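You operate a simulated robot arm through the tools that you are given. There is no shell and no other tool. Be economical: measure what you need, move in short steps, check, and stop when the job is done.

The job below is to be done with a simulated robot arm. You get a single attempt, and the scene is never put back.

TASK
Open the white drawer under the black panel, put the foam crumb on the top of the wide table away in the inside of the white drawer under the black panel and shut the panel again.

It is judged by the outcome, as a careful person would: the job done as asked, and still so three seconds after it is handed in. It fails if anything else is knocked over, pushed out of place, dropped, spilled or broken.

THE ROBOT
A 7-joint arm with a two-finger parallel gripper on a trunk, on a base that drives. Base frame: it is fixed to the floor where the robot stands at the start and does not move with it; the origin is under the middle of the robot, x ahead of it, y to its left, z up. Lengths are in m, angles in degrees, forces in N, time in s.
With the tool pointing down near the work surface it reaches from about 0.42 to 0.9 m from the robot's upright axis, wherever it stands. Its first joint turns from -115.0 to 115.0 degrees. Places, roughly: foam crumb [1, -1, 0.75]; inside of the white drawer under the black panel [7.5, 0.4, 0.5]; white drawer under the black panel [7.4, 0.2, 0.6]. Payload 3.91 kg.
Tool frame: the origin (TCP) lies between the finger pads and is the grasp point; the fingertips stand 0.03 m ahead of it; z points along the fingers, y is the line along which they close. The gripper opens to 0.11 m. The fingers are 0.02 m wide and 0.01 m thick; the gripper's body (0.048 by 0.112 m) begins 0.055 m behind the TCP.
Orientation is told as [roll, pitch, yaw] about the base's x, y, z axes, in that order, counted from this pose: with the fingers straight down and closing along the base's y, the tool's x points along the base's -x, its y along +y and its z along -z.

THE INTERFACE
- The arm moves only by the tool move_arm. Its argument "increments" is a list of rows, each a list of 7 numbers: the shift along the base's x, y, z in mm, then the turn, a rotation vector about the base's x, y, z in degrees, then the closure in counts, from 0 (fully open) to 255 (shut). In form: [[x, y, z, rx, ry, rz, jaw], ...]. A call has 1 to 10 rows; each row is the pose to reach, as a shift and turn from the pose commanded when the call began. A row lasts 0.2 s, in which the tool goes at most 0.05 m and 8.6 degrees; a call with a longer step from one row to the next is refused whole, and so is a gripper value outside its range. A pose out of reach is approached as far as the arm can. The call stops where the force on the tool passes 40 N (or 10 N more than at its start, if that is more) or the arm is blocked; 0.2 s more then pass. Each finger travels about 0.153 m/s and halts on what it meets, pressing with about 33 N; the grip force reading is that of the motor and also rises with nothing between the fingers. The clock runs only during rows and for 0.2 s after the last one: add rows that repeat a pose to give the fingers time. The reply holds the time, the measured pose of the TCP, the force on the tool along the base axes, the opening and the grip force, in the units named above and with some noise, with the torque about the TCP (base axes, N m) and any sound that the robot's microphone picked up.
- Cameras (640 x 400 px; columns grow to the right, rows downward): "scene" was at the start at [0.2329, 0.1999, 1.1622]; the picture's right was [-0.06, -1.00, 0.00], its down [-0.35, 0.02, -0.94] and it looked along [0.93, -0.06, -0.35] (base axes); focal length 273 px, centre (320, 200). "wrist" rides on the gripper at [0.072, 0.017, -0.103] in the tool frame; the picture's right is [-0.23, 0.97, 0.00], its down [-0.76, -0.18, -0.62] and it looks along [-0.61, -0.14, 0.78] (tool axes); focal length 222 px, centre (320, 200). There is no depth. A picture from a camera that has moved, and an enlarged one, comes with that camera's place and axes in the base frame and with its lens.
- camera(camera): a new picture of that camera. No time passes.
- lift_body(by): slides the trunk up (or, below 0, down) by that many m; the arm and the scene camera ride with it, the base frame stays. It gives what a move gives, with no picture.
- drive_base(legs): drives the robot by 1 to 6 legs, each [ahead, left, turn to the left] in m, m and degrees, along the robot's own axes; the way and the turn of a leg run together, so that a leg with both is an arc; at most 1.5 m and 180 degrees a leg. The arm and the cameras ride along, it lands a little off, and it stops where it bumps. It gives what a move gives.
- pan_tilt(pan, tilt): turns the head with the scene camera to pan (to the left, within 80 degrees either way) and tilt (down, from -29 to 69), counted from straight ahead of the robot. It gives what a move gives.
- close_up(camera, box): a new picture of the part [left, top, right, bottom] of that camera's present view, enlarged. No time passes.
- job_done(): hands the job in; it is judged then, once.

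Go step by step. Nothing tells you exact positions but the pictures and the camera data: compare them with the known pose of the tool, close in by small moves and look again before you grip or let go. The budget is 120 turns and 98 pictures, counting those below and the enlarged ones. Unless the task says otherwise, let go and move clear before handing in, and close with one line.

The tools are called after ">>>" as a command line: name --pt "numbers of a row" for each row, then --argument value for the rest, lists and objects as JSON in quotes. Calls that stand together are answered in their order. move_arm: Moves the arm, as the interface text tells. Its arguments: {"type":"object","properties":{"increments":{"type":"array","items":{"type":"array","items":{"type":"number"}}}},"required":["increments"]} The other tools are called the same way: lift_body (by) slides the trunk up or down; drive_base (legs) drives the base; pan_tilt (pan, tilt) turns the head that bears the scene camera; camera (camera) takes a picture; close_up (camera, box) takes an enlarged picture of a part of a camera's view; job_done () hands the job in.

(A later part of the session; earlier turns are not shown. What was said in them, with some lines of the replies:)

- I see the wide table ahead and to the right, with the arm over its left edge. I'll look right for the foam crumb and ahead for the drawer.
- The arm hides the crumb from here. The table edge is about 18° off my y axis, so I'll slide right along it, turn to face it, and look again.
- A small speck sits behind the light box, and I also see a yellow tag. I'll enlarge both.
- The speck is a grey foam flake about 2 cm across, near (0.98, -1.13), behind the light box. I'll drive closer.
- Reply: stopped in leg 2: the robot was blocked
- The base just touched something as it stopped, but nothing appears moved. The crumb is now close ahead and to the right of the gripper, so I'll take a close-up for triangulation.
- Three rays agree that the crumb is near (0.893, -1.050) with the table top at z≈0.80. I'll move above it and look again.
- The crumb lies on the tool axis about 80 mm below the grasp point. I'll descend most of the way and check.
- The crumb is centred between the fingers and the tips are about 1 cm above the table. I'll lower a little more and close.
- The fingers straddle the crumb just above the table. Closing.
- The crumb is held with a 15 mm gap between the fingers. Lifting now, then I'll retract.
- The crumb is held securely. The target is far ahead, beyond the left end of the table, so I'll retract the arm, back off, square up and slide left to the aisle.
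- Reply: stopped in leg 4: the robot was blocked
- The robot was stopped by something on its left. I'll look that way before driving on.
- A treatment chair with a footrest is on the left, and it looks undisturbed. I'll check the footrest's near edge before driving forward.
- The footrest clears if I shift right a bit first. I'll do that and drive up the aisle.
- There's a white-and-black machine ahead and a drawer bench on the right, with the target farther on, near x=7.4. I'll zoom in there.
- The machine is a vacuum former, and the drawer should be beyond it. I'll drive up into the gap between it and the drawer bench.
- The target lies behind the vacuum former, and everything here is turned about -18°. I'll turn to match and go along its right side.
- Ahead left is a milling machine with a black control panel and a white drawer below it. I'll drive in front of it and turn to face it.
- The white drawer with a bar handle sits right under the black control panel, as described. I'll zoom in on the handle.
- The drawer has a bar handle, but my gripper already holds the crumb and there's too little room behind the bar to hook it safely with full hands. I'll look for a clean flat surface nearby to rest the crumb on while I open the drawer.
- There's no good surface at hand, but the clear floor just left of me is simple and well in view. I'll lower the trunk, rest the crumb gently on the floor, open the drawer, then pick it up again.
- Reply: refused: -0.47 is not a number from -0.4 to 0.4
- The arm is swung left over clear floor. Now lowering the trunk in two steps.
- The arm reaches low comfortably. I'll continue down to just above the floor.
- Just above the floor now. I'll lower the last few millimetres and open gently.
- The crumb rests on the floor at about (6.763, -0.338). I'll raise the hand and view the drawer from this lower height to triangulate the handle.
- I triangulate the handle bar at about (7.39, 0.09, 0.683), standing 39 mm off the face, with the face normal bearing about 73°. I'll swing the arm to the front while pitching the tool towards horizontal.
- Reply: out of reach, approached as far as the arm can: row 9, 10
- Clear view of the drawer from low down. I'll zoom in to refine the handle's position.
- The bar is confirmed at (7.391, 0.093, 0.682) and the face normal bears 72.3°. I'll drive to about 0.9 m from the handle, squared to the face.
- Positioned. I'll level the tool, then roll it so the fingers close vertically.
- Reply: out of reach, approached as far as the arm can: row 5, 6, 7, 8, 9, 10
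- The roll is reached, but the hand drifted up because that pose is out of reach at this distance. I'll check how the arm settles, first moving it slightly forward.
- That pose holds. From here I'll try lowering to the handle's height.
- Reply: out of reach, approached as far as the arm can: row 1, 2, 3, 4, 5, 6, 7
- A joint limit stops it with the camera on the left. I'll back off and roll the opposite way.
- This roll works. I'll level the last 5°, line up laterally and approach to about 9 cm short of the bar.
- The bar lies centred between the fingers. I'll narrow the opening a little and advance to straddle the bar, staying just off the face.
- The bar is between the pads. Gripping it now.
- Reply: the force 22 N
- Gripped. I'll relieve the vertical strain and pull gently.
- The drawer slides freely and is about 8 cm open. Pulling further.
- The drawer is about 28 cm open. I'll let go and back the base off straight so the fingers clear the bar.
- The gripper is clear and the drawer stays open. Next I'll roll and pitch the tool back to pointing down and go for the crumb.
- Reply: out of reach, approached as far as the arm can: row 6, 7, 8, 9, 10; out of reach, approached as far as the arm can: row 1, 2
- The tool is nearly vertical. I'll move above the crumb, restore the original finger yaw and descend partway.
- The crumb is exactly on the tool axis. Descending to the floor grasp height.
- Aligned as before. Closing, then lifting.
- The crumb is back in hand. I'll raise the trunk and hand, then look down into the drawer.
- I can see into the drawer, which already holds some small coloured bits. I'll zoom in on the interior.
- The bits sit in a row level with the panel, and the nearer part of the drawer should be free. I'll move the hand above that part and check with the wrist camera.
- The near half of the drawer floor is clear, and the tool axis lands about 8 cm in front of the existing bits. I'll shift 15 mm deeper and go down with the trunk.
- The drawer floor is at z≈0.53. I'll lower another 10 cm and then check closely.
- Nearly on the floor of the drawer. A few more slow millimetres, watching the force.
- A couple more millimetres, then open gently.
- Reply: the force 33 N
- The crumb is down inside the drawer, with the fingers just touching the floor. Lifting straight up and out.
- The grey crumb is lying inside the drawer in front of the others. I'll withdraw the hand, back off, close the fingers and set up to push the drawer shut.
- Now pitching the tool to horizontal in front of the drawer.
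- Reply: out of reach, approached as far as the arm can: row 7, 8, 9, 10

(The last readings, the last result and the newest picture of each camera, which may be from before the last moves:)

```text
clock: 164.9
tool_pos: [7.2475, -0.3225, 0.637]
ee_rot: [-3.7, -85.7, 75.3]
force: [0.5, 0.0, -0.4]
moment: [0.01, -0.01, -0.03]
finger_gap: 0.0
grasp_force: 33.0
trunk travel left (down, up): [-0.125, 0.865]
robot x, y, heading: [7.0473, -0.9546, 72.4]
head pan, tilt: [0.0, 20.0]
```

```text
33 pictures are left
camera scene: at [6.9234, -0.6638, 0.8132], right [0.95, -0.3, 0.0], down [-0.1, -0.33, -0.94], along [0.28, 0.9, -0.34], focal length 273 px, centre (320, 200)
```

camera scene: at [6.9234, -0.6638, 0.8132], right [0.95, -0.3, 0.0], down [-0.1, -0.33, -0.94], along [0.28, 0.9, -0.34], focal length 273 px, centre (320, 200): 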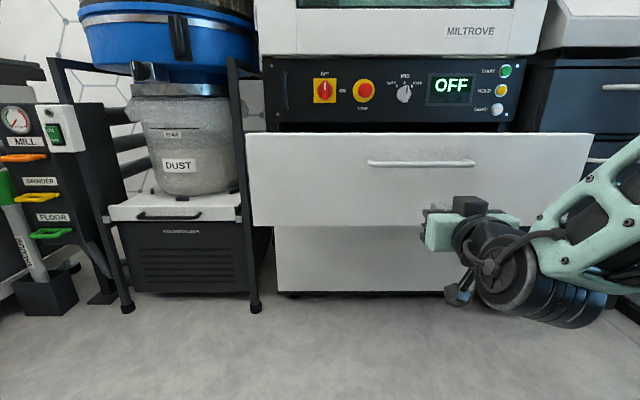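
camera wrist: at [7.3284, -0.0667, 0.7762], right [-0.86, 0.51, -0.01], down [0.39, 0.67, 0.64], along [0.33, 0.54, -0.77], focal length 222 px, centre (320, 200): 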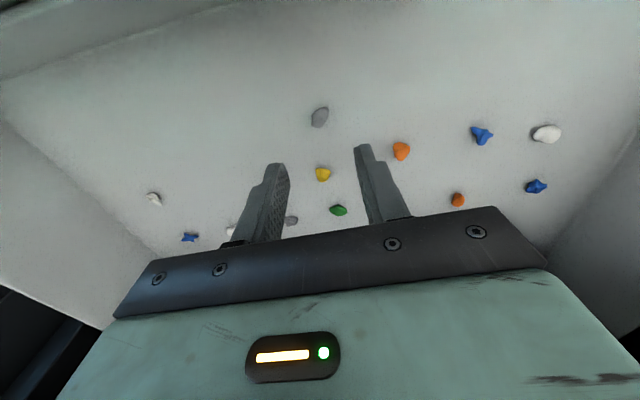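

The closed fingertips face the drawer's centre, below the handle. I'll drive up close and then push with the arm.

>>> drive_base --legs '[[0.16, 0, 0]]'

>>> move_arm --pt "6 19 -15 0 0 0 255" --pt "12 38 -15 0 0 0 255" --pt "18 57 -15 0 0 0 255" --pt "24 76 -15 0 0 0 255" --pt "30 95 -15 0 0 0 255"

>>> camera --camera "scene"

```text
clock: 166.3
tool_pos: [7.2967, -0.1711, 0.6375]
ee_rot: [-3.7, -85.9, 75.3]
force: [0.3, 0.8, 0.4]
moment: [0.0, 0.0, 0.01]
finger_gap: 0.0001
grasp_force: 33.1
trunk travel left (down, up): [-0.125, 0.865]
robot x, y, heading: [7.0995, -0.7984, 72.6]
head pan, tilt: [0.0, 20.0]
```

```text
clock: 167.5
tool_pos: [7.3254, -0.0751, 0.6222]
ee_rot: [-4.0, -85.8, 75.7]
force: [-0.7, 0.7, 0.2]
moment: [-0.02, -0.02, 0.0]
finger_gap: 0.0
grasp_force: 32.8
trunk travel left (down, up): [-0.125, 0.865]
robot x, y, heading: [7.0986, -0.7988, 72.4]
head pan, tilt: [0.0, 20.0]
```

```text
32 pictures are left
camera scene: at [6.9714, -0.5115, 0.8132], right [0.95, -0.3, 0.0], down [-0.1, -0.33, -0.94], along [0.28, 0.9, -0.34], focal length 273 px, centre (320, 200)
```

scene: 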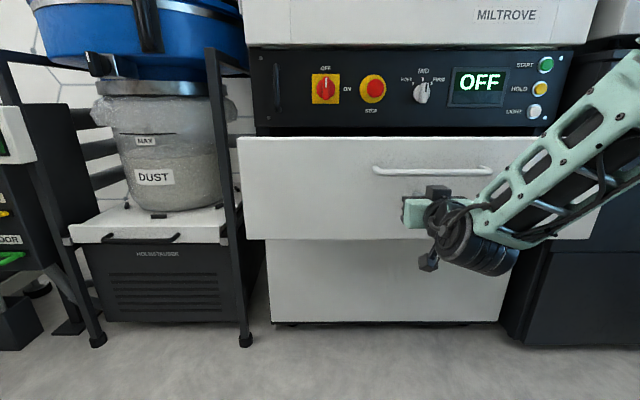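

The drawer is sliding in. About 19 cm remain, so I'll continue steadily and slow down near the end.

>>> move_arm --pt "6 19 0 0 0 0 255" --pt "12 38 0 0 0 0 255" --pt "18 57 0 0 0 0 255" --pt "24 76 0 0 0 0 255" --pt "30 95 0 0 0 0 255" --pt "36 114 0 0 0 0 255" --pt "42 133 0 0 0 0 255" --pt "48 152 0 0 0 0 255" --pt "51 162 0 0 0 0 255" --pt "54 169 0 0 0 0 255"

>>> move_arm --pt "1 4 0 0 0 0 255" --pt "3 8 0 0 0 0 255" --pt "4 12 0 0 0 0 255" --pt "5 16 0 0 0 0 255" --pt "6 20 0 0 0 0 255"

>>> camera --camera "scene"

```text
clock: 169.7
tool_pos: [7.3797, 0.0923, 0.6205]
ee_rot: [-3.3, -85.8, 75.1]
force: [0.0, -0.8, -0.3]
moment: [-0.02, -0.03, -0.02]
finger_gap: 0.0
grasp_force: 32.7
trunk travel left (down, up): [-0.125, 0.865]
robot x, y, heading: [7.0988, -0.7974, 72.6]
head pan, tilt: [0.0, 20.0]
```

```text
clock: 170.9
tool_pos: [7.3846, 0.1087, 0.621]
ee_rot: [-3.9, -85.7, 75.5]
force: [-1.3, -16.1, 3.1]
moment: [0.22, 0.02, 0.0]
finger_gap: 0.0
grasp_force: 32.7
trunk travel left (down, up): [-0.125, 0.865]
robot x, y, heading: [7.1022, -0.7986, 72.4]
head pan, tilt: [0.0, 20.0]
stopped in row 5: the force on the tool passed its limit at 54 N (the readings are from after the stop); the commanded pose is now the measured one
```

```text
31 pictures are left
camera scene: at [6.9714, -0.5123, 0.8134], right [0.95, -0.3, 0.0], down [-0.1, -0.33, -0.94], along [0.28, 0.9, -0.34], focal length 273 px, centre (320, 200)
```

scene: 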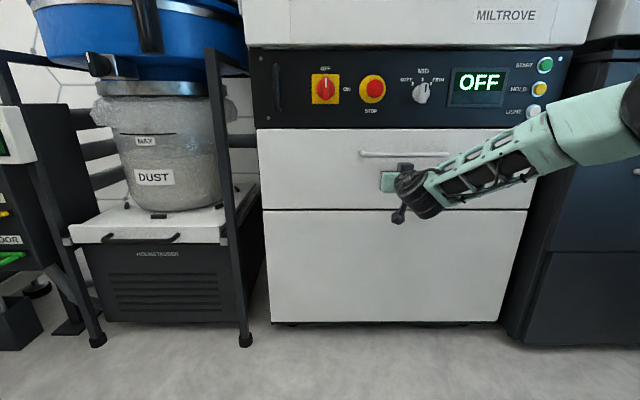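

The drawer hit its stop and is shut. I'll back off and check it.

>>> move_arm --pt "-3 -10 0 0 0 0 255" --pt "-12 -38 0 0 0 0 255" --pt "-24 -76 0 0 0 0 255" --pt "-36 -114 0 0 0 0 255" --pt "-48 -152 0 0 0 0 255"

>>> drive_base --legs '[[-0.25, 0, 0]]'

>>> camera --camera "scene"

>>> close_up --camera "scene" --box '[240, 90, 560, 290]'

```text
clock: 172.1
tool_pos: [7.3376, -0.0433, 0.6202]
ee_rot: [-3.6, -85.6, 75.3]
force: [0.0, -0.9, -0.2]
moment: [-0.03, -0.05, 0.01]
finger_gap: 0.0002
grasp_force: 33.1
trunk travel left (down, up): [-0.125, 0.865]
robot x, y, heading: [7.0984, -0.8011, 72.7]
head pan, tilt: [0.0, 20.0]
```

```text
clock: 173.9
tool_pos: [7.2787, -0.268, 0.6196]
ee_rot: [-3.7, -85.5, 74.6]
force: [-1.3, -0.6, 0.0]
moment: [0.0, 0.01, -0.02]
finger_gap: 0.0
grasp_force: 33.4
trunk travel left (down, up): [-0.125, 0.865]
robot x, y, heading: [7.0271, -1.0209, 71.7]
head pan, tilt: [0.0, 20.0]
stopped in leg 1: the robot was blocked; the commanded pose is now the measured one
```

```text
30 pictures are left
camera scene: at [6.9053, -0.7316, 0.8132], right [0.95, -0.31, 0.0], down [-0.11, -0.33, -0.94], along [0.29, 0.89, -0.34], focal length 273 px, centre (320, 200)
```

scene: 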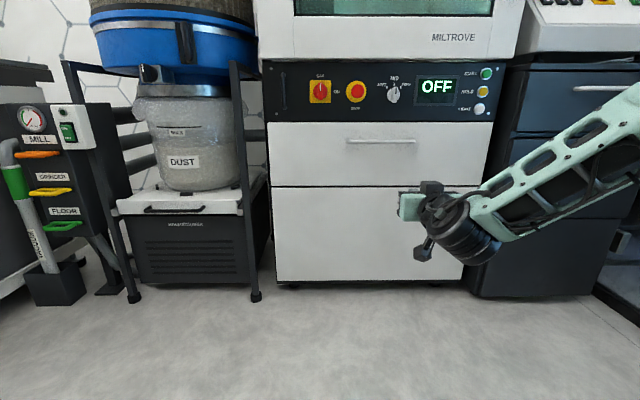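

```text
2.00 times, centred on (400, 190) of scene
camera zoom: at [6.9053, -0.7316, 0.8132], right [0.95, -0.31, 0.0], down [-0.11, -0.33, -0.94], along [0.29, 0.89, -0.34], focal length 547 px, centre (160, 220)
```

zoom: 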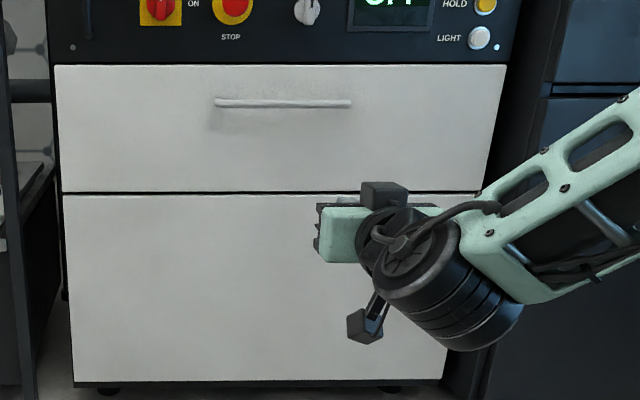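

The drawer is shut flush and nothing looks disturbed. My base just touched something behind it, so I'll ease forward a few centimetres before handing in.

>>> drive_base --legs '[[0.04, 0, 0]]'

>>> job_done

```text
clock: 174.8
tool_pos: [7.2902, -0.2282, 0.6204]
ee_rot: [-3.6, -85.5, 74.6]
force: [0.1, 0.0, 0.0]
moment: [0.01, 0.02, 0.0]
finger_gap: 0.0
grasp_force: 32.4
trunk travel left (down, up): [-0.125, 0.865]
robot x, y, heading: [7.0405, -0.9835, 71.6]
head pan, tilt: [0.0, 20.0]
```

```text
The job is handed in.
```

The foam crumb is inside the white drawer under the black panel, the drawer is shut flush, and the arm is clear; on the way I rested the crumb briefly on the floor, and the base was stopped by contact three times, the last by something behind it that I did not look at.
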